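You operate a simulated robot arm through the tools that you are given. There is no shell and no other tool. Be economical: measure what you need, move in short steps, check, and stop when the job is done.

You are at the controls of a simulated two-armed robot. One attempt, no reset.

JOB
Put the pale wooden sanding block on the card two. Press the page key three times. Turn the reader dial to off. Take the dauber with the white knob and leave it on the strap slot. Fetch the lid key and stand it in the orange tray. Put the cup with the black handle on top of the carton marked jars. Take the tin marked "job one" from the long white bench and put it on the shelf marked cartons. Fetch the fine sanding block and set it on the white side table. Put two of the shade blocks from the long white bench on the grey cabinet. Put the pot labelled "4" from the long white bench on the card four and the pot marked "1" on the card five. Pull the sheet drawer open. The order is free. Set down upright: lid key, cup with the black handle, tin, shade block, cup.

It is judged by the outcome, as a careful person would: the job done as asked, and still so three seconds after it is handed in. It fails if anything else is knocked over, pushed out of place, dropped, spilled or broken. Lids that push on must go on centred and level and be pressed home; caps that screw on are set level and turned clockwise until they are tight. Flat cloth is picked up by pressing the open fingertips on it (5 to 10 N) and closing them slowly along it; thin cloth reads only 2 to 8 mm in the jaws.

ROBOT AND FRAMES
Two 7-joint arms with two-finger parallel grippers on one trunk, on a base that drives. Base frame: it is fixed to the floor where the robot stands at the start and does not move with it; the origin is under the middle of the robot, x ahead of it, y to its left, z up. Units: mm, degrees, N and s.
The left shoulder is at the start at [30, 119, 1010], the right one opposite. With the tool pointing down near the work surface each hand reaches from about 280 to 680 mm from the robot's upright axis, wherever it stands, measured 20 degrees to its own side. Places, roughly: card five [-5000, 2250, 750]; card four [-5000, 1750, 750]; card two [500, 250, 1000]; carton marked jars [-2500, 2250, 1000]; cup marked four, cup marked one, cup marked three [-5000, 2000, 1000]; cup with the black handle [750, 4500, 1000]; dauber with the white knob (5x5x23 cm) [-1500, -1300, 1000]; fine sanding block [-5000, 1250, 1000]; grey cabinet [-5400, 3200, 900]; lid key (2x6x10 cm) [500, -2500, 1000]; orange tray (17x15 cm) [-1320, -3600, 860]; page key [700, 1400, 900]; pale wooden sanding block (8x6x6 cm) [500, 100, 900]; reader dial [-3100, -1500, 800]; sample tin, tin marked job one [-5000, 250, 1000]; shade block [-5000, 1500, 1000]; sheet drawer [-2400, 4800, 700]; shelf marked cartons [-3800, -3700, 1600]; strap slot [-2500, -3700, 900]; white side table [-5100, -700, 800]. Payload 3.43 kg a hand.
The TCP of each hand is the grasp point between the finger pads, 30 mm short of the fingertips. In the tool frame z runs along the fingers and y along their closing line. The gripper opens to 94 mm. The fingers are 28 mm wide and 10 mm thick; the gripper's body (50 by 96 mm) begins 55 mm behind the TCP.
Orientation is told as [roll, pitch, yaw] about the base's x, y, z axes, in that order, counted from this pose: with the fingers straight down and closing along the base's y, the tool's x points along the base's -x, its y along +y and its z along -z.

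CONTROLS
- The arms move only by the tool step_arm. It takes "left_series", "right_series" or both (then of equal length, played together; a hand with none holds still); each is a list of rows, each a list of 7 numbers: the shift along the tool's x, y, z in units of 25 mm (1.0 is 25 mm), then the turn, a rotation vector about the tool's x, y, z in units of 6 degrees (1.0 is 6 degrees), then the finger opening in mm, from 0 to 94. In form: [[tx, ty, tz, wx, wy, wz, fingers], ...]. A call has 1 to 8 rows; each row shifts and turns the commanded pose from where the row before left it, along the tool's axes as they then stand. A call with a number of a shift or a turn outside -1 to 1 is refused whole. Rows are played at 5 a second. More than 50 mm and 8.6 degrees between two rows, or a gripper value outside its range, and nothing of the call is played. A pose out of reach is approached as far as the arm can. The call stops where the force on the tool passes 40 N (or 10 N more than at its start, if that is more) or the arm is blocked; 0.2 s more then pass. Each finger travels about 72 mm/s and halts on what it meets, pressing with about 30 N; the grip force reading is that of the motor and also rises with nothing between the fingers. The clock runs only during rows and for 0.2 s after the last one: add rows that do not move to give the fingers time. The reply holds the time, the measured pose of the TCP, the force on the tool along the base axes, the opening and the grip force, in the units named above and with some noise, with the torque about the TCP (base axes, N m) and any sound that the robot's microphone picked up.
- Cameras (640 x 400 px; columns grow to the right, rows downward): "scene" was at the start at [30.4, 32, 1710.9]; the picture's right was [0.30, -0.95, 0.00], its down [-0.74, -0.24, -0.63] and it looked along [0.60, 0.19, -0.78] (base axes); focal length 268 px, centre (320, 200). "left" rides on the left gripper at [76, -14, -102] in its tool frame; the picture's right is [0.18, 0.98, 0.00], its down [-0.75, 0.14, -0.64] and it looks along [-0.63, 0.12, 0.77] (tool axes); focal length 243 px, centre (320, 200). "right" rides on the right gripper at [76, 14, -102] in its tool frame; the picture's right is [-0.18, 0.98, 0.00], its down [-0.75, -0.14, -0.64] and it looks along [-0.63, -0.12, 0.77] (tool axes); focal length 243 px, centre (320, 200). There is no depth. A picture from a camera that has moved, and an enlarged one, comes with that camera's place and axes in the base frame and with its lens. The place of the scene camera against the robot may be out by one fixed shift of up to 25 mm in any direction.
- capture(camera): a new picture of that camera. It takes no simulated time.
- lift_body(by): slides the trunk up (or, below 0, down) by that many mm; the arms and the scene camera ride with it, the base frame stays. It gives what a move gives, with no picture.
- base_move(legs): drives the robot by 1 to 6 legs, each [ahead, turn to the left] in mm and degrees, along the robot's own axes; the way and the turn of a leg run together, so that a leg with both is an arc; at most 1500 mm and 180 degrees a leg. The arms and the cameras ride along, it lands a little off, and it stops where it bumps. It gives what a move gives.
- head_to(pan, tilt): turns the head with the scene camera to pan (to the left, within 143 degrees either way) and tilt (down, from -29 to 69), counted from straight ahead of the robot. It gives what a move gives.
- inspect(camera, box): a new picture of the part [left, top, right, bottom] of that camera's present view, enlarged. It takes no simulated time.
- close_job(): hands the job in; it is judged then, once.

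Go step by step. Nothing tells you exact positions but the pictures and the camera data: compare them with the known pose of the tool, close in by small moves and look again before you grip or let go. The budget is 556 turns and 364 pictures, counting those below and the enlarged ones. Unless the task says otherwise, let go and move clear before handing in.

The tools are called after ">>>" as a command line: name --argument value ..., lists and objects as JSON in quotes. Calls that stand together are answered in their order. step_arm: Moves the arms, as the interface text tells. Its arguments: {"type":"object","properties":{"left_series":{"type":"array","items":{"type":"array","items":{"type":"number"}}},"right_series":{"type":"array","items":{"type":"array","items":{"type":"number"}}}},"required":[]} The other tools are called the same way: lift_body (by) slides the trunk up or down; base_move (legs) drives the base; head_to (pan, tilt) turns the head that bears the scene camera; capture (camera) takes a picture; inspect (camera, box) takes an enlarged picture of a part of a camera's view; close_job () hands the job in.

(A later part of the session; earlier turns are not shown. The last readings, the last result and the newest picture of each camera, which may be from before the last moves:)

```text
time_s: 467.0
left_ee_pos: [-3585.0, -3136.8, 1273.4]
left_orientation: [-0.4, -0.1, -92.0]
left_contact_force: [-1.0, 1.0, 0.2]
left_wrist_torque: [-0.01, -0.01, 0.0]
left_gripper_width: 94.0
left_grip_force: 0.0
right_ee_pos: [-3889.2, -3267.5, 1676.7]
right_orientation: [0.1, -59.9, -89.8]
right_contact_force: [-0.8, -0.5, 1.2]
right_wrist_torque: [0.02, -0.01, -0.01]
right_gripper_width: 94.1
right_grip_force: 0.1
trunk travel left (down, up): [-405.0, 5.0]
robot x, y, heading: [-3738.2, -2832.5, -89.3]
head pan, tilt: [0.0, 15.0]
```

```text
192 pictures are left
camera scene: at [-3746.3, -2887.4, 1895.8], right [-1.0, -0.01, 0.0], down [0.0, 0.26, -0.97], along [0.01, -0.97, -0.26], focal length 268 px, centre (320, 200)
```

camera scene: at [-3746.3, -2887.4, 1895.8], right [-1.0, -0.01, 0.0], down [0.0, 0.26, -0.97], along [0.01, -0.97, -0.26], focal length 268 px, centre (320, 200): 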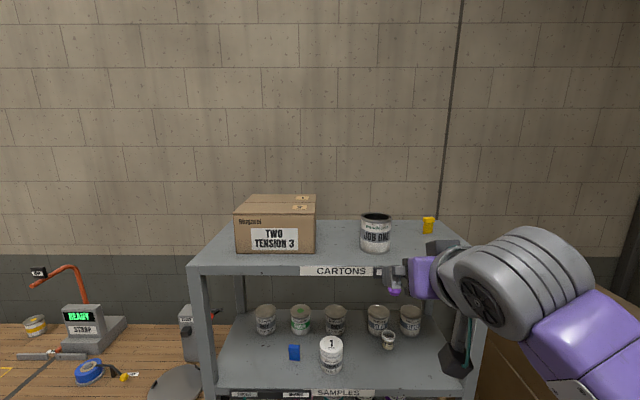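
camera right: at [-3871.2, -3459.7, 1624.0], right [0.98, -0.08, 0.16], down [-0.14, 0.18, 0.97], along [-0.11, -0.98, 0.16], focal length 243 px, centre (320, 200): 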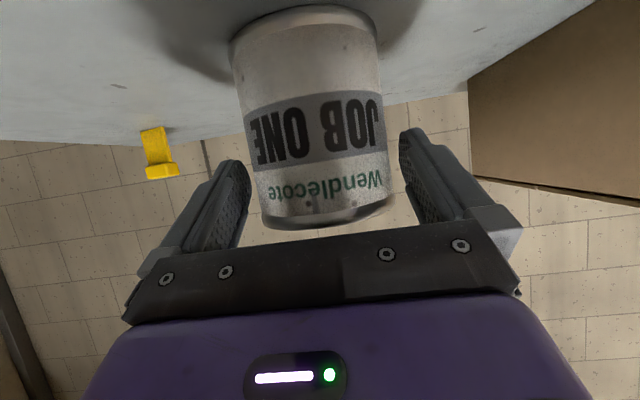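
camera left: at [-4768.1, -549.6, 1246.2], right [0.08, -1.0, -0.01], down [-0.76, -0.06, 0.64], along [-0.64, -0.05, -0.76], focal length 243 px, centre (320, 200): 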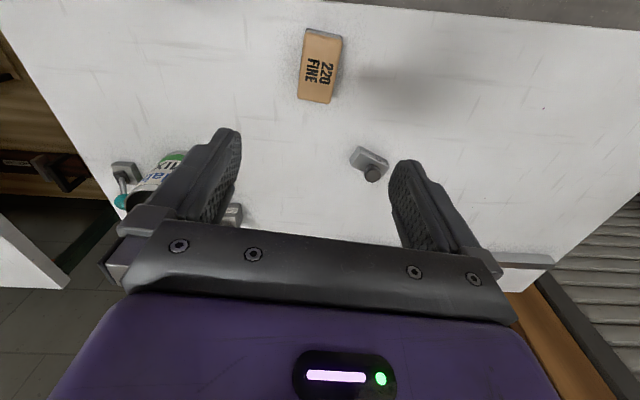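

Tin stands on the CARTONS shelf. Bringing the right arm back down to the travel pose and turning toward the dial.

>>> lift_body --by -130

>>> step_arm --right_series '[[0.87, 0, 0.5, 0, 0, 0, 94], [0.87, 0, 0.5, 0, 0, 0, 94], [0.87, 0, 0.5, 0, 0, 0, 94], [0.87, 0, 0.5, 0, 0, 0, 94], [0.87, 0, 0.5, 0, 0, 0, 94], [0.87, 0, 0.5, 0, 0, 0, 94], [0.87, 0, 0.5, 0, 0, 0, 94], [0.87, 0, 0.5, 0, 0, 0, 94]]'

>>> step_arm --right_series '[[0.87, 0, 0.5, 0, 0, 0, 94], [0.87, 0, 0.5, 0, 0, 0, 94], [0.87, 0, 0.5, 0, 0, 0, 94], [0.87, 0, 0.5, 0, 0, 0, 94], [0.87, 0, 0.5, 0, 0, 0, 94], [0.87, 0, 0.5, 0, 0, 0, 94], [0.87, 0, 0.5, 0, 0, 0, 94], [0.87, 0, 0.5, 0, 0, 0, 94]]'

>>> step_arm --right_series '[[0, 0, 0, 0, 1, 0, 94], [0, 0, 0, 0, 1, 0, 94], [0, 0, 0, 0, 1, 0, 94], [0, 0, 0, 0, 1, 0, 94], [0, 0, 0, 0, 1, 0, 94], [0, 0, 0, 0, 1, 0, 94], [0, 0, 0, 0, 1, 0, 94], [0, 0, 0, 0, 1, 0, 94]]'

>>> step_arm --right_series '[[0, 0, 0, 0, 1, 0, 94], [0, 0, 0, 0, 1, 0, 94], [1, -0.6, 0, 0, 0, 0, 94], [1, -0.6, 0, 0, 0, 0, 94], [1, 0, 0, 0, 0, 0, 94], [1, 0, 0, 0, 0, 0, 94]]'

>>> base_move --legs '[[-400, 0], [0, 150]]'

>>> head_to --pan 0 --tilt 22

>>> capture --camera "scene"

```text
time_s: 468.6
left_ee_pos: [-3585.6, -3136.9, 1142.6]
left_orientation: [-0.2, -0.3, -91.9]
left_contact_force: [-1.1, -0.2, 0.4]
left_wrist_torque: [0.01, -0.04, -0.02]
left_gripper_width: 94.1
left_grip_force: 0.1
right_ee_pos: [-3889.9, -3266.5, 1547.6]
right_orientation: [0.1, -59.9, -89.8]
right_contact_force: [0.3, -0.1, -0.6]
right_wrist_torque: [0.01, -0.01, -0.02]
right_gripper_width: 93.9
right_grip_force: 0.0
trunk travel left (down, up): [-275.0, 135.0]
robot x, y, heading: [-3733.6, -2832.9, -89.4]
head pan, tilt: [0.0, 15.0]
```

```text
time_s: 470.4
left_ee_pos: [-3584.9, -3137.3, 1144.3]
left_orientation: [-0.3, -0.2, -92.0]
left_contact_force: [0.8, 1.4, 0.1]
left_wrist_torque: [0.01, 0.0, 0.0]
left_gripper_width: 94.0
left_grip_force: 0.1
right_ee_pos: [-3888.1, -3266.0, 1345.0]
right_orientation: [0.2, -60.0, -89.9]
right_contact_force: [0.1, -0.1, 0.7]
right_wrist_torque: [0.0, 0.02, -0.01]
right_gripper_width: 93.8
right_grip_force: 0.0
trunk travel left (down, up): [-275.0, 135.0]
robot x, y, heading: [-3737.0, -2832.9, -89.1]
head pan, tilt: [0.0, 15.0]
```

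```text
time_s: 472.2
left_ee_pos: [-3584.2, -3138.3, 1143.7]
left_orientation: [-0.3, -0.2, -91.9]
left_contact_force: [-0.1, -0.2, 0.3]
left_wrist_torque: [-0.01, 0.01, 0.01]
left_gripper_width: 94.0
left_grip_force: 0.0
right_ee_pos: [-3888.0, -3270.8, 1145.5]
right_orientation: [0.0, -59.9, -89.7]
right_contact_force: [-0.1, -0.2, 0.7]
right_wrist_torque: [-0.01, 0.04, -0.02]
right_gripper_width: 93.9
right_grip_force: 0.1
right hand out of reach, approached as far as the arm can: row 8
trunk travel left (down, up): [-275.0, 135.0]
robot x, y, heading: [-3737.7, -2832.3, -89.2]
head pan, tilt: [0.0, 15.0]
```

```text
time_s: 474.0
left_ee_pos: [-3586.0, -3137.4, 1142.5]
left_orientation: [-0.3, -0.1, -91.8]
left_contact_force: [0.2, 0.1, -0.1]
left_wrist_torque: [0.0, 0.02, 0.04]
left_gripper_width: 94.1
left_grip_force: 0.1
right_ee_pos: [-3888.1, -3270.5, 1146.1]
right_orientation: [0.2, -11.8, -89.6]
right_contact_force: [0.1, -0.3, 0.3]
right_wrist_torque: [0.01, -0.02, 0.03]
right_gripper_width: 93.9
right_grip_force: 0.0
trunk travel left (down, up): [-275.0, 135.0]
robot x, y, heading: [-3737.4, -2829.3, -89.5]
head pan, tilt: [0.0, 15.0]
```

```text
time_s: 475.4
left_ee_pos: [-3586.8, -3137.9, 1143.2]
left_orientation: [-0.3, -0.4, -91.8]
left_contact_force: [-0.1, -1.1, 0.2]
left_wrist_torque: [-0.01, 0.02, 0.01]
left_gripper_width: 94.0
left_grip_force: 0.0
right_ee_pos: [-3920.0, -3169.2, 1148.4]
right_orientation: [0.1, 0.0, -89.6]
right_contact_force: [0.4, -0.3, -0.5]
right_wrist_torque: [0.01, 0.01, 0.02]
right_gripper_width: 94.0
right_grip_force: 0.0
trunk travel left (down, up): [-275.0, 135.0]
robot x, y, heading: [-3732.5, -2832.9, -89.0]
head pan, tilt: [0.0, 15.0]
```

```text
time_s: 484.1
left_ee_pos: [-3717.6, -2093.5, 1142.6]
left_orientation: [-0.3, -0.3, 58.4]
left_contact_force: [-0.3, 1.5, 0.8]
left_wrist_torque: [-0.03, 0.01, 0.03]
left_gripper_width: 93.9
left_grip_force: 0.1
right_ee_pos: [-3410.6, -2230.8, 1147.7]
right_orientation: [0.0, 0.1, 60.6]
right_contact_force: [0.0, 0.7, -0.9]
right_wrist_torque: [0.01, -0.01, -0.01]
right_gripper_width: 93.7
right_grip_force: 0.0
trunk travel left (down, up): [-275.0, 135.0]
robot x, y, heading: [-3739.2, -2432.3, 60.8]
head pan, tilt: [0.0, 15.0]
```

```text
time_s: 484.7
left_ee_pos: [-3718.8, -2094.3, 1143.4]
left_orientation: [-0.3, -0.3, 58.4]
left_contact_force: [0.5, 0.1, 0.0]
left_wrist_torque: [0.02, 0.01, -0.01]
left_gripper_width: 94.2
left_grip_force: 0.0
right_ee_pos: [-3411.5, -2231.4, 1148.6]
right_orientation: [0.0, 0.1, 60.6]
right_contact_force: [-0.6, -0.4, 0.0]
right_wrist_torque: [-0.04, 0.01, -0.02]
right_gripper_width: 94.2
right_grip_force: 0.1
trunk travel left (down, up): [-275.0, 135.0]
robot x, y, heading: [-3738.5, -2431.4, 61.0]
head pan, tilt: [0.0, 22.0]
```

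```text
191 pictures are left
camera scene: at [-3721.6, -2369.2, 1754.5], right [0.88, -0.48, 0.0], down [-0.18, -0.33, -0.93], along [0.45, 0.81, -0.37], focal length 268 px, centre (320, 200)
```

scene: 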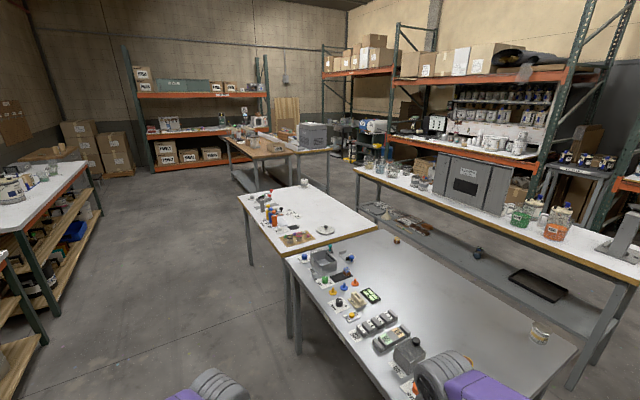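

>>> inspect --camera "scene" --box '[280, 230, 440, 390]'

>>> inspect --camera "scene" --box '[240, 180, 360, 260]'

```text
2.50 times, centred on (360, 310) of scene
camera zoom: at [-3721.6, -2369.2, 1754.5], right [0.88, -0.48, 0.0], down [-0.18, -0.33, -0.93], along [0.45, 0.81, -0.37], focal length 670 px, centre (220, -75)
```

zoom: 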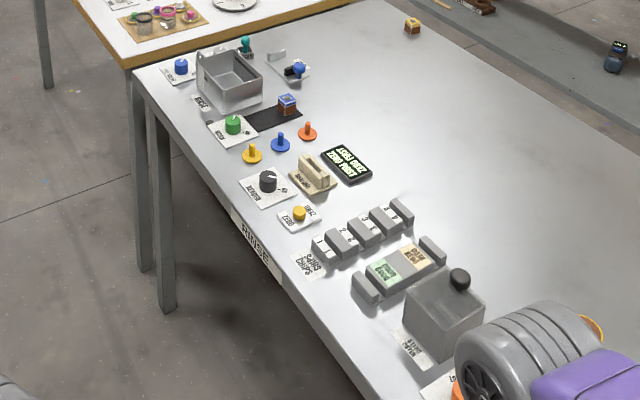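

```text
5.00 times, centred on (300, 220) of scene
camera zoom: at [-3721.6, -2369.2, 1754.5], right [0.88, -0.48, 0.0], down [-0.18, -0.33, -0.93], along [0.45, 0.81, -0.37], focal length 1340 px, centre (420, 100)
```

zoom: 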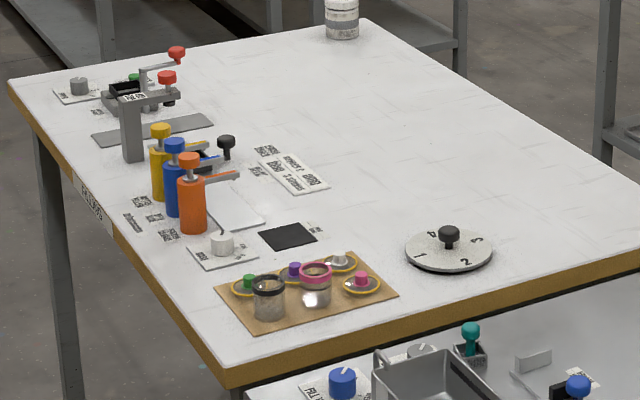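

Several dials stand on the grey table; the black one looks labelled READER. Driving closer to read them.

>>> base_move --legs '[[0, 29], [920, 0], [0, -90]]'

>>> head_to --pan 0 --tilt 42

>>> capture --camera "scene"

```text
time_s: 494.8
left_ee_pos: [-3447.8, -1349.7, 1144.1]
left_orientation: [-0.2, -0.3, -0.7]
left_contact_force: [0.5, 0.2, -0.5]
left_wrist_torque: [0.01, 0.01, 0.0]
left_gripper_width: 93.9
left_grip_force: 0.1
right_ee_pos: [-3406.4, -1681.3, 1148.1]
right_orientation: [0.1, 0.1, 1.6]
right_contact_force: [-1.0, 0.1, -0.3]
right_wrist_torque: [-0.03, 0.0, 0.03]
right_gripper_width: 94.1
right_grip_force: 0.0
trunk travel left (down, up): [-275.0, 135.0]
robot x, y, heading: [-3748.1, -1502.9, 2.1]
head pan, tilt: [0.0, 22.0]
```

```text
time_s: 495.6
left_ee_pos: [-3446.7, -1347.7, 1143.2]
left_orientation: [-0.3, -0.3, -0.6]
left_contact_force: [-0.1, 0.6, -0.2]
left_wrist_torque: [0.02, 0.0, 0.02]
left_gripper_width: 93.8
left_grip_force: 0.0
right_ee_pos: [-3406.3, -1682.0, 1148.4]
right_orientation: [0.0, 0.2, 1.6]
right_contact_force: [-1.3, -0.4, -0.5]
right_wrist_torque: [-0.01, 0.01, -0.01]
right_gripper_width: 94.1
right_grip_force: 0.1
trunk travel left (down, up): [-275.0, 135.0]
robot x, y, heading: [-3747.4, -1503.5, 2.2]
head pan, tilt: [0.0, 42.0]
```

```text
188 pictures are left
camera scene: at [-3707.1, -1494.0, 1723.4], right [0.03, -1.0, 0.0], down [-0.67, -0.02, -0.74], along [0.74, 0.03, -0.67], focal length 268 px, centre (320, 200)
```

scene: 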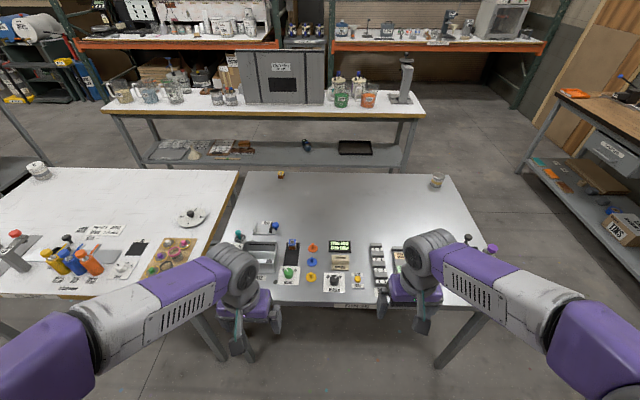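

>>> inspect --camera "scene" --box '[225, 225, 405, 305]'

>>> inspect --camera "scene" --box '[300, 255, 380, 305]'

```text
3.56 times, centred on (315, 265) of scene
camera zoom: at [-3707.1, -1494.0, 1723.4], right [0.03, -1.0, 0.0], down [-0.67, -0.02, -0.74], along [0.74, 0.03, -0.67], focal length 953 px, centre (338, -31)
```

zoom: 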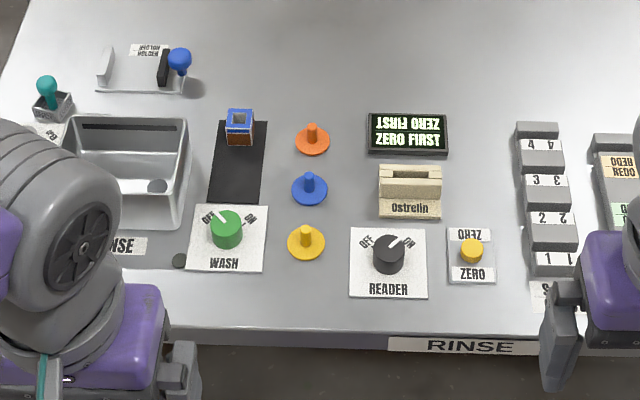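

```text
8.00 times, centred on (340, 280) of scene
camera zoom: at [-3707.1, -1494.0, 1723.4], right [0.03, -1.0, 0.0], down [-0.67, -0.02, -0.74], along [0.74, 0.03, -0.67], focal length 2144 px, centre (160, -440)
```

zoom: 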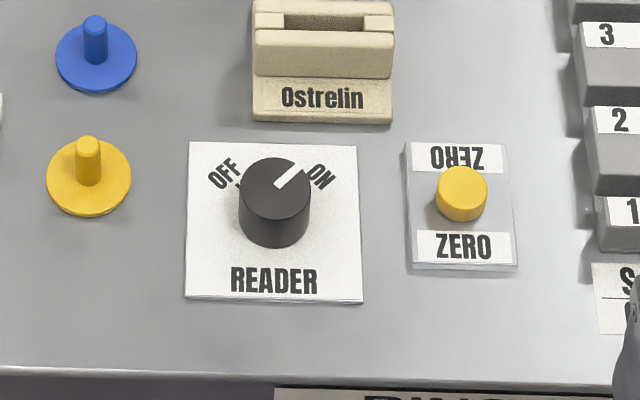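

The READER dial (black) points to ON; OFF is about 90° counter-clockwise. Bringing the right hand over it.

>>> step_arm --right_series '[[-0.9, 0.7, 0.3, 0, 0, 0, 60], [-0.9, 0.7, 0.3, 0, 0, 0, 60], [-0.9, 0.7, 0.3, 0, 0, 0, 60], [-0.9, 0.7, 0.3, 0, 0, 0, 60], [-0.9, 0.7, 0.3, 0, 0, 0, 60], [-0.9, 0.7, 0.3, 0, 0, 0, 60], [-0.9, 0.7, 0.3, 0, 0, 0, 60], [-0.9, 0.7, 0.3, 0, 0, 0, 60]]'

>>> capture --camera "right"

```text
time_s: 497.4
left_ee_pos: [-3445.5, -1347.9, 1142.4]
left_orientation: [-0.3, -0.3, -0.7]
left_contact_force: [-1.0, 0.6, 0.0]
left_wrist_torque: [-0.02, 0.01, -0.01]
left_gripper_width: 93.8
left_grip_force: 0.1
right_ee_pos: [-3228.7, -1536.2, 1086.0]
right_orientation: [0.0, 0.2, 1.5]
right_contact_force: [0.8, 0.3, 0.6]
right_wrist_torque: [-0.01, -0.04, 0.0]
right_gripper_width: 59.7
right_grip_force: 0.2
trunk travel left (down, up): [-275.0, 135.0]
robot x, y, heading: [-3749.0, -1505.1, 1.9]
head pan, tilt: [0.0, 42.0]
```

```text
185 pictures are left
camera right: at [-3307.7, -1524.8, 1188.7], right [0.16, 0.99, 0.0], down [0.76, -0.12, 0.64], along [0.63, -0.1, -0.77], focal length 243 px, centre (320, 200)
```

right: 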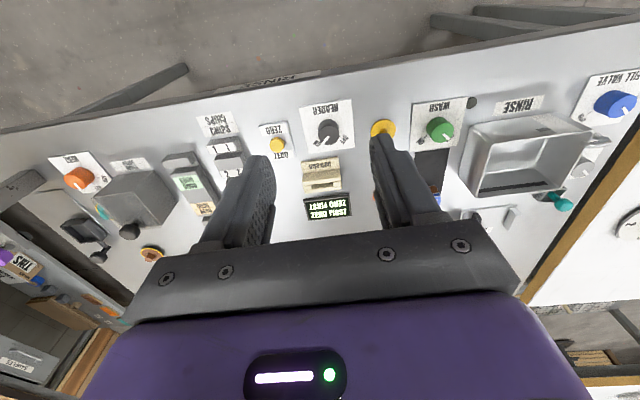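

>>> step_arm --right_series '[[-0.51, 0.05, 0.86, 0, 0, 0, 60], [-0.51, 0.05, 0.86, 0, 0, 0, 60], [-0.51, 0.05, 0.86, 0, 0, 0, 60], [-0.51, 0.05, 0.86, 0, 0, 0, 60]]'

>>> capture --camera "right"

```text
time_s: 498.4
left_ee_pos: [-3446.7, -1349.0, 1143.2]
left_orientation: [-0.3, -0.2, -0.8]
left_contact_force: [0.7, -1.2, 0.1]
left_wrist_torque: [-0.01, 0.02, -0.01]
left_gripper_width: 94.2
left_grip_force: 0.1
right_ee_pos: [-3179.1, -1529.9, 1001.4]
right_orientation: [0.1, 0.1, 1.5]
right_contact_force: [0.3, -0.1, 0.1]
right_wrist_torque: [-0.01, -0.01, 0.01]
right_gripper_width: 60.1
right_grip_force: 0.1
trunk travel left (down, up): [-275.0, 135.0]
robot x, y, heading: [-3746.0, -1501.9, 2.1]
head pan, tilt: [0.0, 42.0]
```

```text
184 pictures are left
camera right: at [-3256.6, -1518.0, 1103.2], right [0.16, 0.99, 0.0], down [0.76, -0.12, 0.64], along [0.63, -0.1, -0.77], focal length 243 px, centre (320, 200)
```

right: 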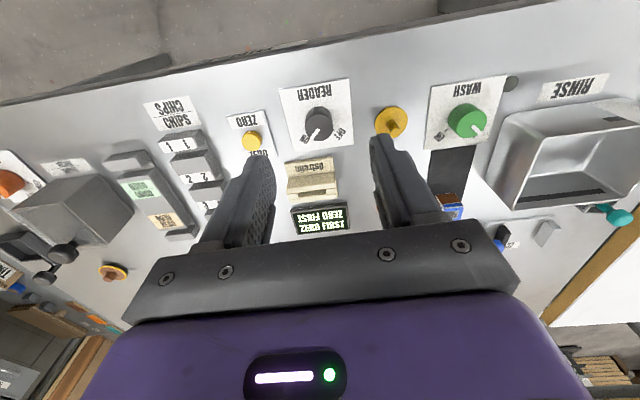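

>>> step_arm --right_series '[[-0.5, -0.05, 0.8, 0, 0, 0, 60], [-0.5, -0.05, 0.8, 0, 0, 0, 60], [-0.5, -0.05, 0.8, 0, 0, 0, 60], [0, 0, 0.8, 0, 0, 0, 60]]'

>>> capture --camera "right"

```text
time_s: 499.4
left_ee_pos: [-3447.0, -1349.9, 1143.4]
left_orientation: [-0.2, -0.2, -0.7]
left_contact_force: [-0.6, 0.5, 0.2]
left_wrist_torque: [-0.02, 0.0, -0.01]
left_gripper_width: 93.8
left_grip_force: 0.0
right_ee_pos: [-3142.0, -1533.8, 920.8]
right_orientation: [0.1, 0.0, 1.6]
right_contact_force: [0.8, 0.7, -0.1]
right_wrist_torque: [0.0, 0.01, 0.03]
right_gripper_width: 59.9
right_grip_force: 0.0
trunk travel left (down, up): [-275.0, 135.0]
robot x, y, heading: [-3745.8, -1505.6, 2.1]
head pan, tilt: [0.0, 42.0]
```

```text
183 pictures are left
camera right: at [-3219.1, -1521.8, 1022.9], right [0.16, 0.99, 0.0], down [0.76, -0.12, 0.64], along [0.63, -0.1, -0.77], focal length 243 px, centre (320, 200)
```

right: 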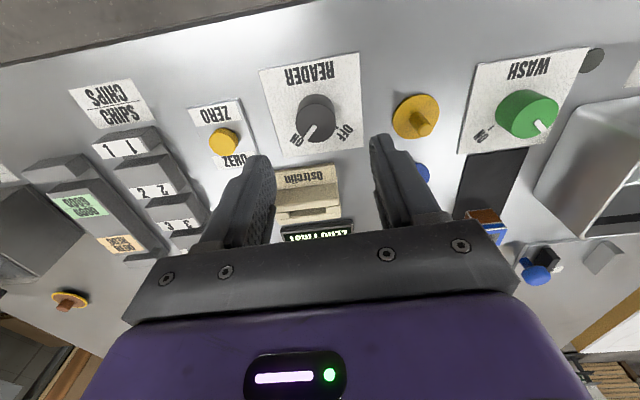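

>>> step_arm --right_series '[[0.05, -0.08, 0.9, 0, 0, 0, 60], [0, 0, 0.9, 0, 0, 0, 60], [0, 0, 0.5, 0, 0, 0, 60]]'

>>> capture --camera "right"

```text
time_s: 500.2
left_ee_pos: [-3447.5, -1349.7, 1143.8]
left_orientation: [-0.3, -0.3, -0.7]
left_contact_force: [-0.2, -0.2, -0.6]
left_wrist_torque: [0.01, 0.0, 0.02]
left_gripper_width: 94.1
left_grip_force: 0.0
right_ee_pos: [-3142.2, -1534.8, 863.4]
right_orientation: [0.0, 0.1, 1.6]
right_contact_force: [-0.1, -1.0, -0.2]
right_wrist_torque: [0.03, 0.0, 0.0]
right_gripper_width: 60.1
right_grip_force: 0.1
trunk travel left (down, up): [-275.0, 135.0]
robot x, y, heading: [-3747.8, -1504.4, 2.1]
head pan, tilt: [0.0, 42.0]
```

```text
182 pictures are left
camera right: at [-3219.9, -1522.6, 966.0], right [0.16, 0.99, 0.0], down [0.76, -0.12, 0.64], along [0.63, -0.1, -0.77], focal length 243 px, centre (320, 200)
```

right: 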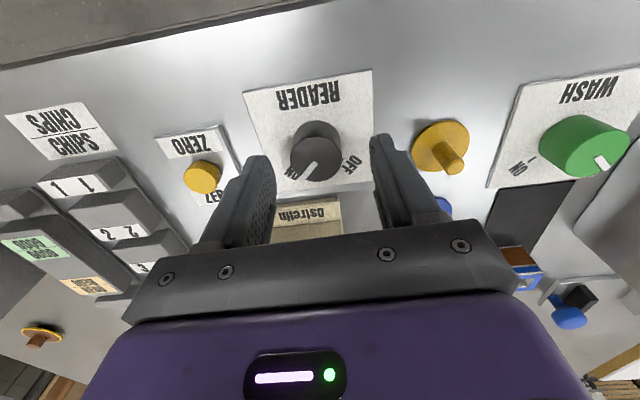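

>>> step_arm --right_series '[[0, 0, 0.5, 0, 0, 0, 60], [0, 0, 0.4, 0, 0, 0, 60], [0, 0, 0, 0, 0, 0, 40], [0, 0, 0, 0, 0, 0, 20], [0, 0, 0, 0, 0, 0, 20], [0, 0, 0, 0, 0, 0, 20]]'

>>> capture --camera "right"

```text
time_s: 501.6
left_ee_pos: [-3446.4, -1349.5, 1142.8]
left_orientation: [-0.3, -0.3, -0.7]
left_contact_force: [0.2, 0.6, -0.4]
left_wrist_torque: [0.02, 0.01, -0.02]
left_gripper_width: 93.8
left_grip_force: 0.0
right_ee_pos: [-3143.2, -1538.6, 840.6]
right_orientation: [0.0, 0.0, 1.6]
right_contact_force: [0.5, -9.2, 0.8]
right_wrist_torque: [0.07, -0.27, -0.02]
right_gripper_width: 33.6
right_grip_force: 44.6
trunk travel left (down, up): [-275.0, 135.0]
robot x, y, heading: [-3751.1, -1508.3, 1.9]
head pan, tilt: [0.0, 42.0]
```

```text
181 pictures are left
camera right: at [-3220.2, -1525.6, 943.0], right [0.16, 0.99, 0.0], down [0.76, -0.12, 0.64], along [0.63, -0.1, -0.77], focal length 243 px, centre (320, 200)
```

right: 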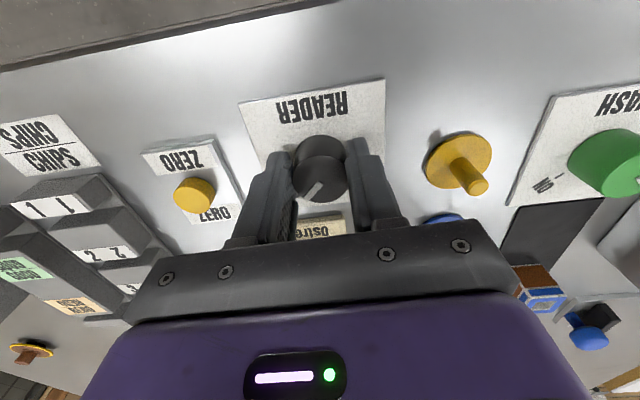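

>>> step_arm --right_series '[[0, 0.1, 0, 0, 0, -1, 20], [0, 0, 0, 0, 0, -1, 20], [0, 0, 0, 0, 0, -1, 20], [0, 0, 0, 0, 0, -1, 20], [0, 0, 0, 0, 0, -1, 20], [0, 0, 0, 0, 0, -1, 20], [0, 0, 0, 0, 0, -1, 20], [0, 0, 0, 0, 0, -1, 20]]'

>>> step_arm --right_series '[[0, 0, 0, 0, 0, -1, 20], [0, 0, 0, 0, 0, -1, 20], [0, 0, 0, 0, 0, -1, 20], [0, 0, 0, 0, 0, -1, 20], [0, 0, 0, 0, 0, -1, 20], [0, 0, 0, 0, 0, -1, 20], [0, 0, 0, 0, 0, -1, 20]]'

>>> inspect --camera "scene" --box '[290, 235, 390, 305]'

```text
time_s: 503.4
left_ee_pos: [-3445.7, -1351.2, 1143.0]
left_orientation: [-0.1, -0.3, -0.7]
left_contact_force: [0.6, 0.8, -0.3]
left_wrist_torque: [0.0, 0.0, 0.01]
left_gripper_width: 93.9
left_grip_force: 0.0
right_ee_pos: [-3141.4, -1540.4, 841.2]
right_orientation: [-0.2, 0.2, 49.5]
right_contact_force: [8.9, -29.5, 2.3]
right_wrist_torque: [0.52, -0.35, -0.11]
right_gripper_width: 33.6
right_grip_force: 45.2
trunk travel left (down, up): [-275.0, 135.0]
robot x, y, heading: [-3747.0, -1506.4, 1.8]
head pan, tilt: [0.0, 42.0]
```

```text
time_s: 505.1
left_ee_pos: [-3444.4, -1351.2, 1142.0]
left_orientation: [0.0, -0.1, -0.8]
left_contact_force: [0.3, 0.4, -0.9]
left_wrist_torque: [0.01, -0.02, 0.02]
left_gripper_width: 94.0
left_grip_force: 0.0
right_ee_pos: [-3138.0, -1540.5, 841.2]
right_orientation: [-0.3, 0.4, 91.5]
right_contact_force: [24.3, -30.3, 3.3]
right_wrist_torque: [-0.18, -0.09, -0.39]
right_gripper_width: 33.6
right_grip_force: 44.8
trunk travel left (down, up): [-275.0, 135.0]
robot x, y, heading: [-3748.5, -1503.6, 2.0]
head pan, tilt: [0.0, 42.0]
```

```text
5.71 times, centred on (340, 270) of scene
camera zoom: at [-3703.9, -1498.3, 1723.3], right [0.03, -1.0, 0.0], down [-0.67, -0.02, -0.74], along [0.74, 0.03, -0.67], focal length 1531 px, centre (206, -200)
```

zoom: 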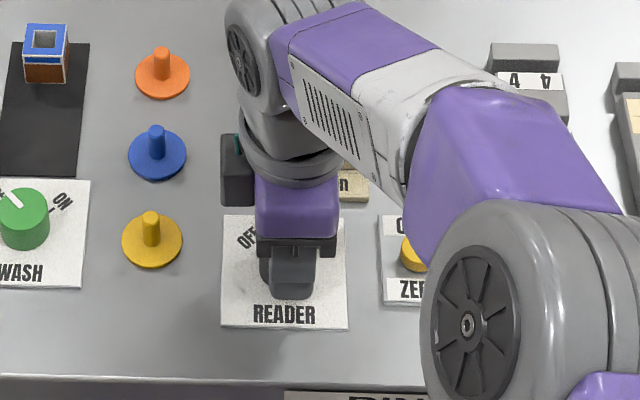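

Turned 90°. Releasing and looking.

>>> step_arm --right_series '[[0, 0, 0, 0, 0, 0, 36], [0, 0, 0, 0, 0, 0, 50], [0, 0, 0, 0, 0, 0, 56], [0, 0, -1, 0, 0, 0, 56], [0, 0, -1, 0, 0, 0, 56], [0, 0, -1, 0, 0, 0, 56], [0.5, 0, -1, 0, 0, 0, 56]]'

>>> capture --camera "right"

```text
time_s: 506.6
left_ee_pos: [-3446.3, -1348.9, 1141.8]
left_orientation: [-0.2, -0.3, -0.7]
left_contact_force: [0.4, -0.7, -1.1]
left_wrist_torque: [-0.02, 0.04, -0.01]
left_gripper_width: 93.9
left_grip_force: 0.0
right_ee_pos: [-3142.1, -1547.7, 944.0]
right_orientation: [0.0, -0.1, 91.6]
right_contact_force: [0.7, -0.2, -0.5]
right_wrist_torque: [0.01, -0.04, 0.01]
right_gripper_width: 55.9
right_grip_force: 0.0
trunk travel left (down, up): [-275.0, 135.0]
robot x, y, heading: [-3748.3, -1502.3, 2.3]
head pan, tilt: [0.0, 42.0]
```

```text
179 pictures are left
camera right: at [-3154.7, -1622.9, 1044.2], right [-0.99, 0.16, 0.0], down [0.12, 0.76, 0.64], along [0.1, 0.63, -0.77], focal length 243 px, centre (320, 200)
```

right: 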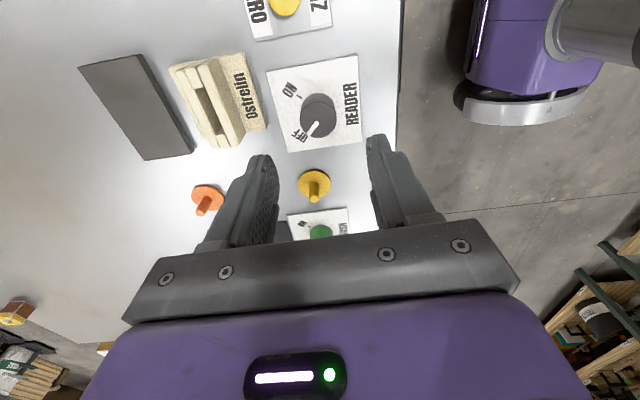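

>>> inspect --camera "right" --box '[260, 50, 380, 150]'

```text
4.00 times, centred on (320, 100) of right
camera zoom: at [-3154.7, -1622.9, 1044.2], right [-0.99, 0.16, 0.0], down [0.12, 0.76, 0.64], along [0.1, 0.63, -0.77], focal length 970 px, centre (320, 600)
```

zoom: 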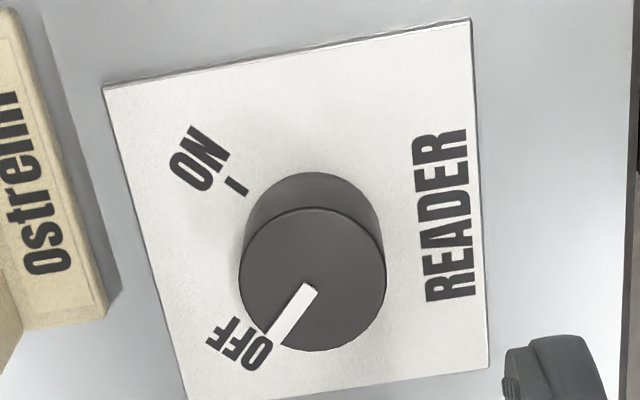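

The dial points to OFF. Raising and folding the right arm.

>>> step_arm --right_series '[[0, 0, -1, 0, 0, 1, 94], [0, 0, -1, 0, 0, 1, 94], [0, 0, -1, 0, 0, 1, 94], [0, 0, -1, 0, 0, 1, 94], [0, 0, -1, 0, 0, 1, 94], [0, 0, -1, 0, 0, 1, 94], [0, 0, -1, 0, 0, 1, 94], [0, 0, -1, 0, 0, 1, 94]]'

>>> step_arm --right_series '[[0, 0, 0, 0, 0, 1, 94], [0, 0, 0, 0, 0, 1, 94], [0, 0, 0, 0, 0, 1, 94], [0, 0, 0, 0, 0, 1, 94], [0, 0, 0, 0, 0, 1, 94], [0, 0, 0, 0, 0, 1, 94], [0, 0, 0, 0, 0, 1, 94]]'

>>> step_arm --right_series '[[1, -0.7, 0, 0, 0, 0, 94], [1, -0.7, 0, 0, 0, 0, 94], [1, -0.7, 0, 0, 0, 0, 94], [1, -0.7, 0, 0, 0, 0, 94], [1, -0.7, 0, 0, 0, 0, 94], [1, -0.7, 0, 0, 0, 0, 94], [1, -0.7, 0, 0, 0, 0, 94], [1, -0.7, 0, 0, 0, 0, 94]]'

>>> head_to --pan 0 --tilt 18

>>> capture --camera "scene"

>>> inspect --camera "scene" --box '[80, 120, 440, 250]'

```text
time_s: 508.4
left_ee_pos: [-3446.2, -1348.6, 1143.2]
left_orientation: [-0.3, -0.3, -0.7]
left_contact_force: [0.4, -0.4, -0.1]
left_wrist_torque: [-0.05, 0.02, -0.01]
left_gripper_width: 93.9
left_grip_force: 0.0
right_ee_pos: [-3142.5, -1545.3, 1141.9]
right_orientation: [0.1, 0.0, 43.5]
right_contact_force: [-0.4, -0.1, 0.1]
right_wrist_torque: [-0.01, -0.01, 0.0]
right_gripper_width: 93.8
right_grip_force: 0.0
trunk travel left (down, up): [-275.0, 135.0]
robot x, y, heading: [-3747.3, -1506.3, 2.0]
head pan, tilt: [0.0, 42.0]
```

```text
time_s: 510.1
left_ee_pos: [-3445.5, -1347.9, 1143.3]
left_orientation: [-0.3, -0.3, -0.7]
left_contact_force: [-0.3, -0.5, -0.1]
left_wrist_torque: [-0.02, 0.02, 0.04]
left_gripper_width: 94.0
left_grip_force: 0.1
right_ee_pos: [-3142.8, -1546.0, 1141.8]
right_orientation: [0.0, 0.1, 1.4]
right_contact_force: [-0.3, 0.7, -0.6]
right_wrist_torque: [-0.01, -0.01, 0.0]
right_gripper_width: 94.0
right_grip_force: 0.1
trunk travel left (down, up): [-275.0, 135.0]
robot x, y, heading: [-3745.2, -1505.9, 1.9]
head pan, tilt: [0.0, 42.0]
```

```text
time_s: 511.9
left_ee_pos: [-3447.2, -1348.7, 1143.4]
left_orientation: [-0.3, -0.2, -0.7]
left_contact_force: [-0.2, -0.1, 0.3]
left_wrist_torque: [0.02, -0.01, -0.03]
left_gripper_width: 93.8
left_grip_force: 0.0
right_ee_pos: [-3339.0, -1691.6, 1141.3]
right_orientation: [0.1, -0.1, 1.6]
right_contact_force: [0.1, -0.3, 0.2]
right_wrist_torque: [0.02, -0.02, 0.03]
right_gripper_width: 94.2
right_grip_force: 0.0
trunk travel left (down, up): [-275.0, 135.0]
robot x, y, heading: [-3746.5, -1504.8, 1.9]
head pan, tilt: [0.0, 42.0]
```

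```text
time_s: 512.7
left_ee_pos: [-3446.5, -1348.6, 1143.4]
left_orientation: [-0.3, -0.3, -0.7]
left_contact_force: [-0.7, -0.4, -0.2]
left_wrist_torque: [-0.02, -0.01, 0.0]
left_gripper_width: 94.0
left_grip_force: 0.1
right_ee_pos: [-3337.8, -1690.6, 1140.4]
right_orientation: [-0.1, 0.0, 1.6]
right_contact_force: [0.1, -0.9, -0.2]
right_wrist_torque: [-0.02, 0.03, -0.02]
right_gripper_width: 94.1
right_grip_force: 0.1
trunk travel left (down, up): [-275.0, 135.0]
robot x, y, heading: [-3749.1, -1504.1, 2.0]
head pan, tilt: [0.0, 18.0]
```

```text
177 pictures are left
camera scene: at [-3697.4, -1493.8, 1760.9], right [0.03, -1.0, 0.0], down [-0.31, -0.01, -0.95], along [0.95, 0.03, -0.31], focal length 268 px, centre (320, 200)
```

scene: 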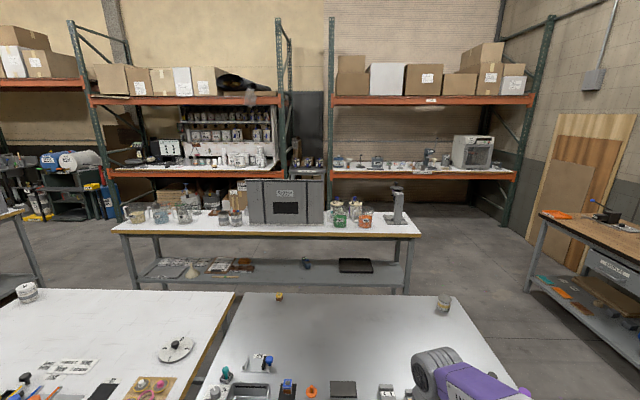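

```text
1.78 times, centred on (260, 185) of scene
camera zoom: at [-3697.4, -1493.8, 1760.9], right [0.03, -1.0, 0.0], down [-0.31, -0.01, -0.95], along [0.95, 0.03, -0.31], focal length 476 px, centre (427, 227)
```

zoom: 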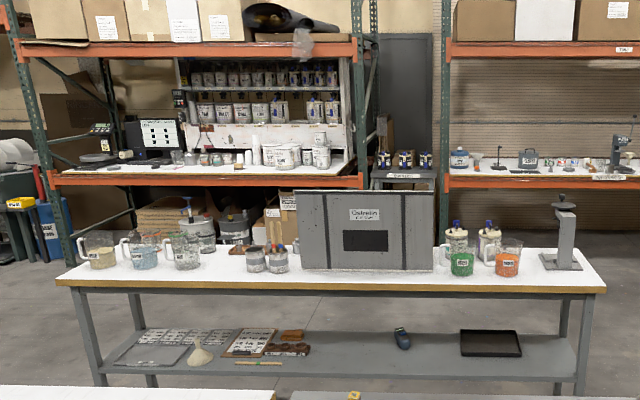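

>>> inspect --camera "scene" --box '[310, 170, 430, 250]'

>>> inspect --camera "scene" --box '[110, 180, 250, 250]'

```text
5.00 times, centred on (370, 210) of scene
camera zoom: at [-3697.4, -1493.8, 1760.9], right [0.03, -1.0, 0.0], down [-0.31, -0.01, -0.95], along [0.95, 0.03, -0.31], focal length 1340 px, centre (70, 150)
```

zoom: 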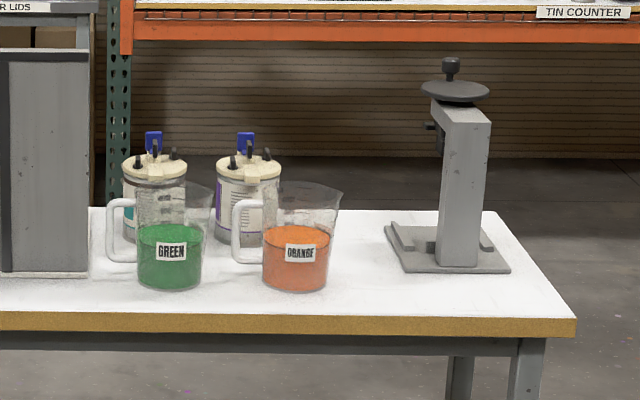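

```text
4.57 times, centred on (180, 215) of scene
camera zoom: at [-3697.4, -1493.8, 1760.9], right [0.03, -1.0, 0.0], down [-0.31, -0.01, -0.95], along [0.95, 0.03, -0.31], focal length 1225 px, centre (960, 131)
```

zoom: 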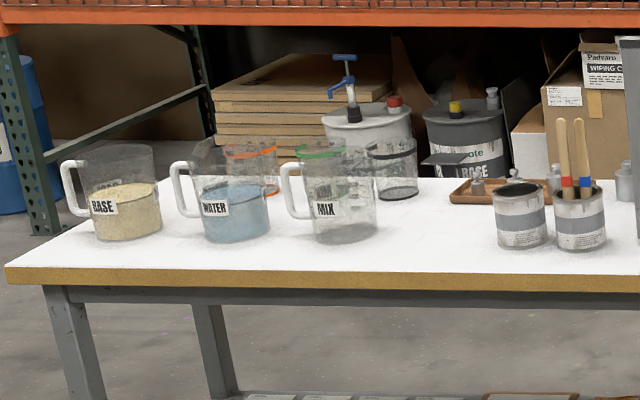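

I can't see the dauber from here; it is likely on the far (east) side of the middle bench. Driving around the south end to the east aisle.

>>> base_move --legs '[[-80, 0], [0, -92], [1340, 0], [0, 90], [1500, 0], [1450, 0]]'

>>> head_to --pan 100 --tilt 15

>>> capture --camera "scene"

>>> head_to --pan 0 --tilt 15

>>> capture --camera "scene"

```text
time_s: 541.6
left_ee_pos: [-567.3, -2592.3, 1142.0]
left_orientation: [-0.3, -0.2, 0.1]
left_contact_force: [0.4, -1.4, -0.3]
left_wrist_torque: [0.0, 0.01, 0.04]
left_gripper_width: 93.8
left_grip_force: 0.1
right_ee_pos: [-454.6, -2932.4, 1140.9]
right_orientation: [0.0, 0.1, 2.4]
right_contact_force: [0.1, -0.5, 0.5]
right_wrist_torque: [-0.02, 0.03, 0.02]
right_gripper_width: 94.0
right_grip_force: 0.0
trunk travel left (down, up): [-275.0, 135.0]
robot x, y, heading: [-871.0, -2751.6, 2.7]
head pan, tilt: [0.0, 18.0]
```

```text
time_s: 543.4
left_ee_pos: [-569.1, -2592.2, 1142.3]
left_orientation: [-0.4, -0.3, 0.1]
left_contact_force: [0.1, 1.4, -0.3]
left_wrist_torque: [-0.03, 0.0, 0.01]
left_gripper_width: 94.0
left_grip_force: 0.0
right_ee_pos: [-455.9, -2933.6, 1140.0]
right_orientation: [-0.1, 0.1, 2.4]
right_contact_force: [-0.7, -0.2, 0.4]
right_wrist_torque: [0.0, 0.03, -0.02]
right_gripper_width: 94.2
right_grip_force: 0.0
trunk travel left (down, up): [-275.0, 135.0]
robot x, y, heading: [-867.8, -2752.7, 2.6]
head pan, tilt: [100.0, 15.0]
```

```text
173 pictures are left
camera scene: at [-930.5, -2653.9, 1765.9], right [0.98, 0.22, 0.0], down [0.06, -0.25, -0.97], along [-0.21, 0.94, -0.26], focal length 268 px, centre (320, 200)
```

scene: 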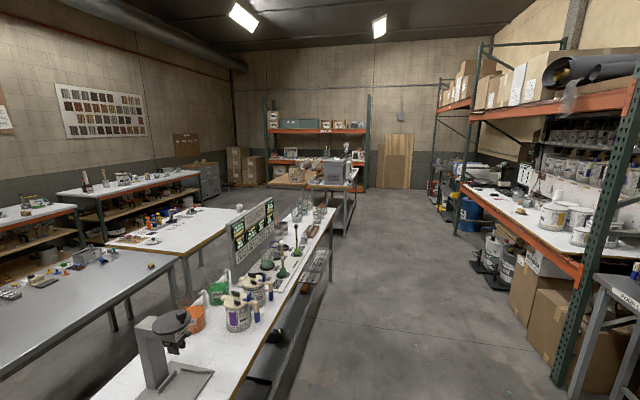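

```text
time_s: 545.1
left_ee_pos: [-567.8, -2591.3, 1143.1]
left_orientation: [-0.3, -0.4, 0.2]
left_contact_force: [0.3, 0.7, 0.1]
left_wrist_torque: [-0.01, 0.0, -0.01]
left_gripper_width: 93.9
left_grip_force: 0.0
right_ee_pos: [-455.5, -2932.4, 1141.6]
right_orientation: [0.0, 0.1, 2.4]
right_contact_force: [0.4, -0.4, 0.6]
right_wrist_torque: [-0.03, -0.01, 0.01]
right_gripper_width: 94.1
right_grip_force: 0.1
trunk travel left (down, up): [-275.0, 135.0]
robot x, y, heading: [-865.6, -2750.0, 2.6]
head pan, tilt: [0.0, 15.0]
```

```text
172 pictures are left
camera scene: at [-816.6, -2740.4, 1765.9], right [0.05, -1.0, 0.0], down [-0.26, -0.01, -0.97], along [0.96, 0.05, -0.26], focal length 268 px, centre (320, 200)
```

scene: 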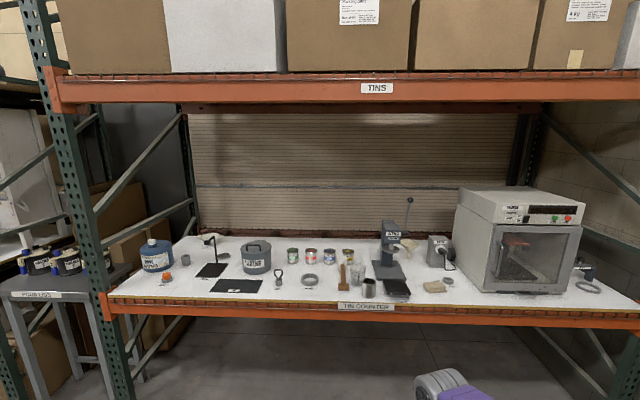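

>>> inspect --camera "scene" --box '[180, 220, 440, 310]'

>>> head_to --pan 100 --tilt 15

>>> inspect --camera "scene" --box '[200, 190, 340, 330]'

```text
2.46 times, centred on (310, 265) of scene
camera zoom: at [-816.6, -2740.4, 1765.9], right [0.05, -1.0, 0.0], down [-0.26, -0.01, -0.97], along [0.96, 0.05, -0.26], focal length 660 px, centre (345, 40)
```

zoom: 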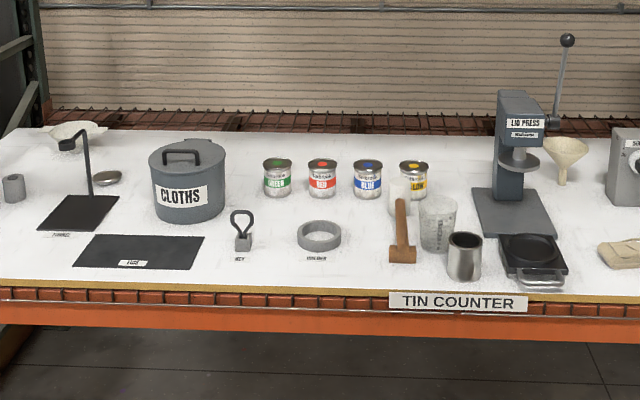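

```text
time_s: 546.9
left_ee_pos: [-567.8, -2591.3, 1142.2]
left_orientation: [-0.4, -0.3, 0.1]
left_contact_force: [-0.8, -0.8, -0.1]
left_wrist_torque: [-0.01, 0.01, -0.01]
left_gripper_width: 94.1
left_grip_force: 0.0
right_ee_pos: [-454.9, -2933.8, 1141.6]
right_orientation: [0.0, 0.1, 2.4]
right_contact_force: [-0.5, -0.1, 0.7]
right_wrist_torque: [-0.01, -0.03, 0.03]
right_gripper_width: 94.1
right_grip_force: 0.0
trunk travel left (down, up): [-275.0, 135.0]
robot x, y, heading: [-870.5, -2753.8, 2.7]
head pan, tilt: [100.0, 15.0]
```

```text
2.86 times, centred on (270, 260) of scene
camera zoom: at [-930.5, -2653.9, 1765.9], right [0.98, 0.22, 0.0], down [0.06, -0.25, -0.97], along [-0.21, 0.94, -0.26], focal length 766 px, centre (463, 29)
```

zoom: 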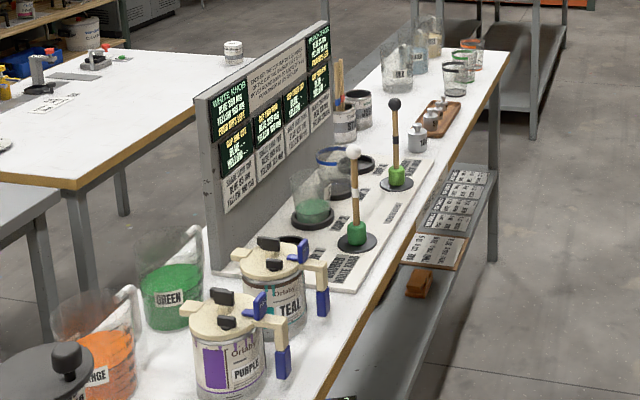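

The dauber with the white knob stands on the east side of the middle bench. The lid key is on the tin counter at about [545,-2430]; I'll take that first with the right hand.

>>> base_move --legs '[[0, 45], [600, 0], [0, -47.5], [450, 0]]'

>>> head_to --pan -5 --tilt 42

>>> capture --camera "scene"

>>> capture --camera "right"

```text
time_s: 556.7
left_ee_pos: [285.2, -2164.8, 1143.3]
left_orientation: [-0.3, -0.2, -2.6]
left_contact_force: [-0.2, -1.0, -0.1]
left_wrist_torque: [0.0, 0.03, 0.0]
left_gripper_width: 94.1
left_grip_force: 0.0
right_ee_pos: [380.6, -2512.1, 1141.6]
right_orientation: [-0.1, 0.2, -0.5]
right_contact_force: [0.6, -0.5, 1.0]
right_wrist_torque: [0.01, 0.01, 0.03]
right_gripper_width: 94.1
right_grip_force: 0.0
trunk travel left (down, up): [-275.0, 135.0]
robot x, y, heading: [-22.5, -2310.8, -0.2]
head pan, tilt: [100.0, 15.0]
```

```text
time_s: 558.5
left_ee_pos: [283.7, -2166.4, 1143.2]
left_orientation: [-0.4, -0.3, -2.7]
left_contact_force: [0.1, 0.5, -0.4]
left_wrist_torque: [0.0, 0.0, 0.03]
left_gripper_width: 94.1
left_grip_force: 0.1
right_ee_pos: [380.5, -2512.5, 1140.4]
right_orientation: [0.0, 0.1, -0.4]
right_contact_force: [0.2, -0.2, 0.0]
right_wrist_torque: [0.03, 0.0, -0.01]
right_gripper_width: 93.7
right_grip_force: 0.0
trunk travel left (down, up): [-275.0, 135.0]
robot x, y, heading: [-21.3, -2312.2, -0.3]
head pan, tilt: [-5.0, 42.0]
```

```text
169 pictures are left
camera scene: at [18.7, -2309.9, 1723.4], right [-0.09, -1.0, 0.0], down [-0.67, 0.06, -0.74], along [0.74, -0.07, -0.67], focal length 268 px, centre (320, 200)
```

scene: 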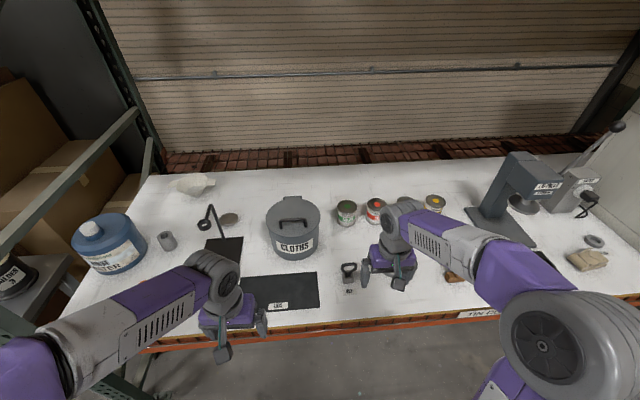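

```text
168 pictures are left
camera right: at [304.0, -2497.0, 1243.4], right [0.19, 0.98, 0.0], down [0.75, -0.15, 0.64], along [0.63, -0.12, -0.77], focal length 243 px, centre (320, 200)
```

right: 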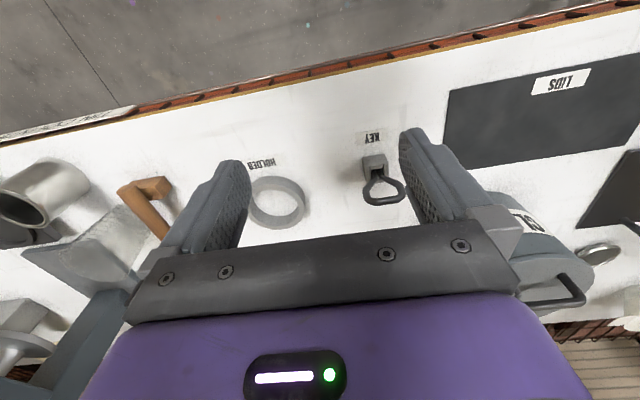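

>>> inspect --camera "scene" --box '[310, 240, 390, 300]'

>>> inspect --camera "right" --box '[330, 120, 430, 220]'

```text
6.67 times, centred on (350, 270) of scene
camera zoom: at [18.7, -2309.9, 1723.4], right [-0.09, -1.0, 0.0], down [-0.67, 0.06, -0.74], along [0.74, -0.07, -0.67], focal length 1786 px, centre (120, -267)
```

zoom: 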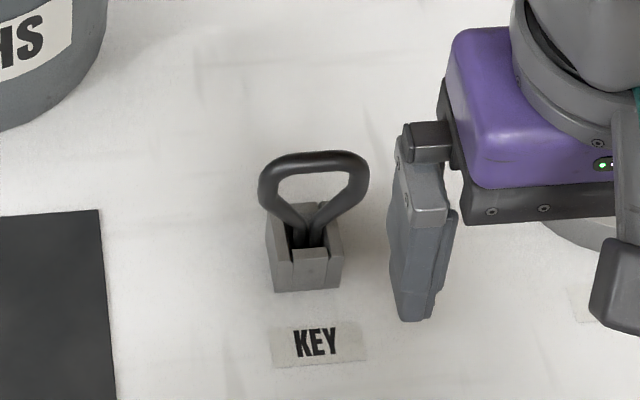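

```text
4.00 times, centred on (380, 170) of right
camera zoom: at [304.0, -2497.0, 1243.4], right [0.19, 0.98, 0.0], down [0.75, -0.15, 0.64], along [0.63, -0.12, -0.77], focal length 970 px, centre (80, 320)
```

zoom: 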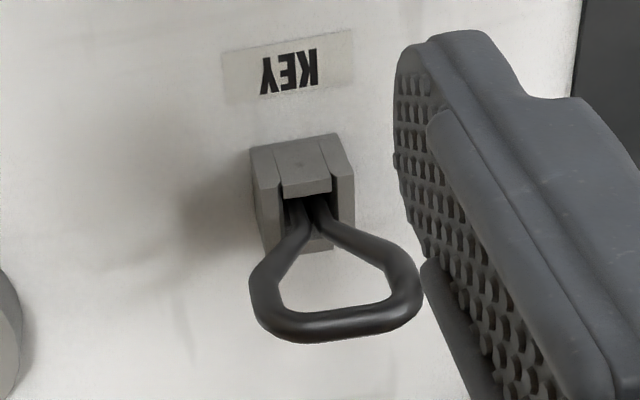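

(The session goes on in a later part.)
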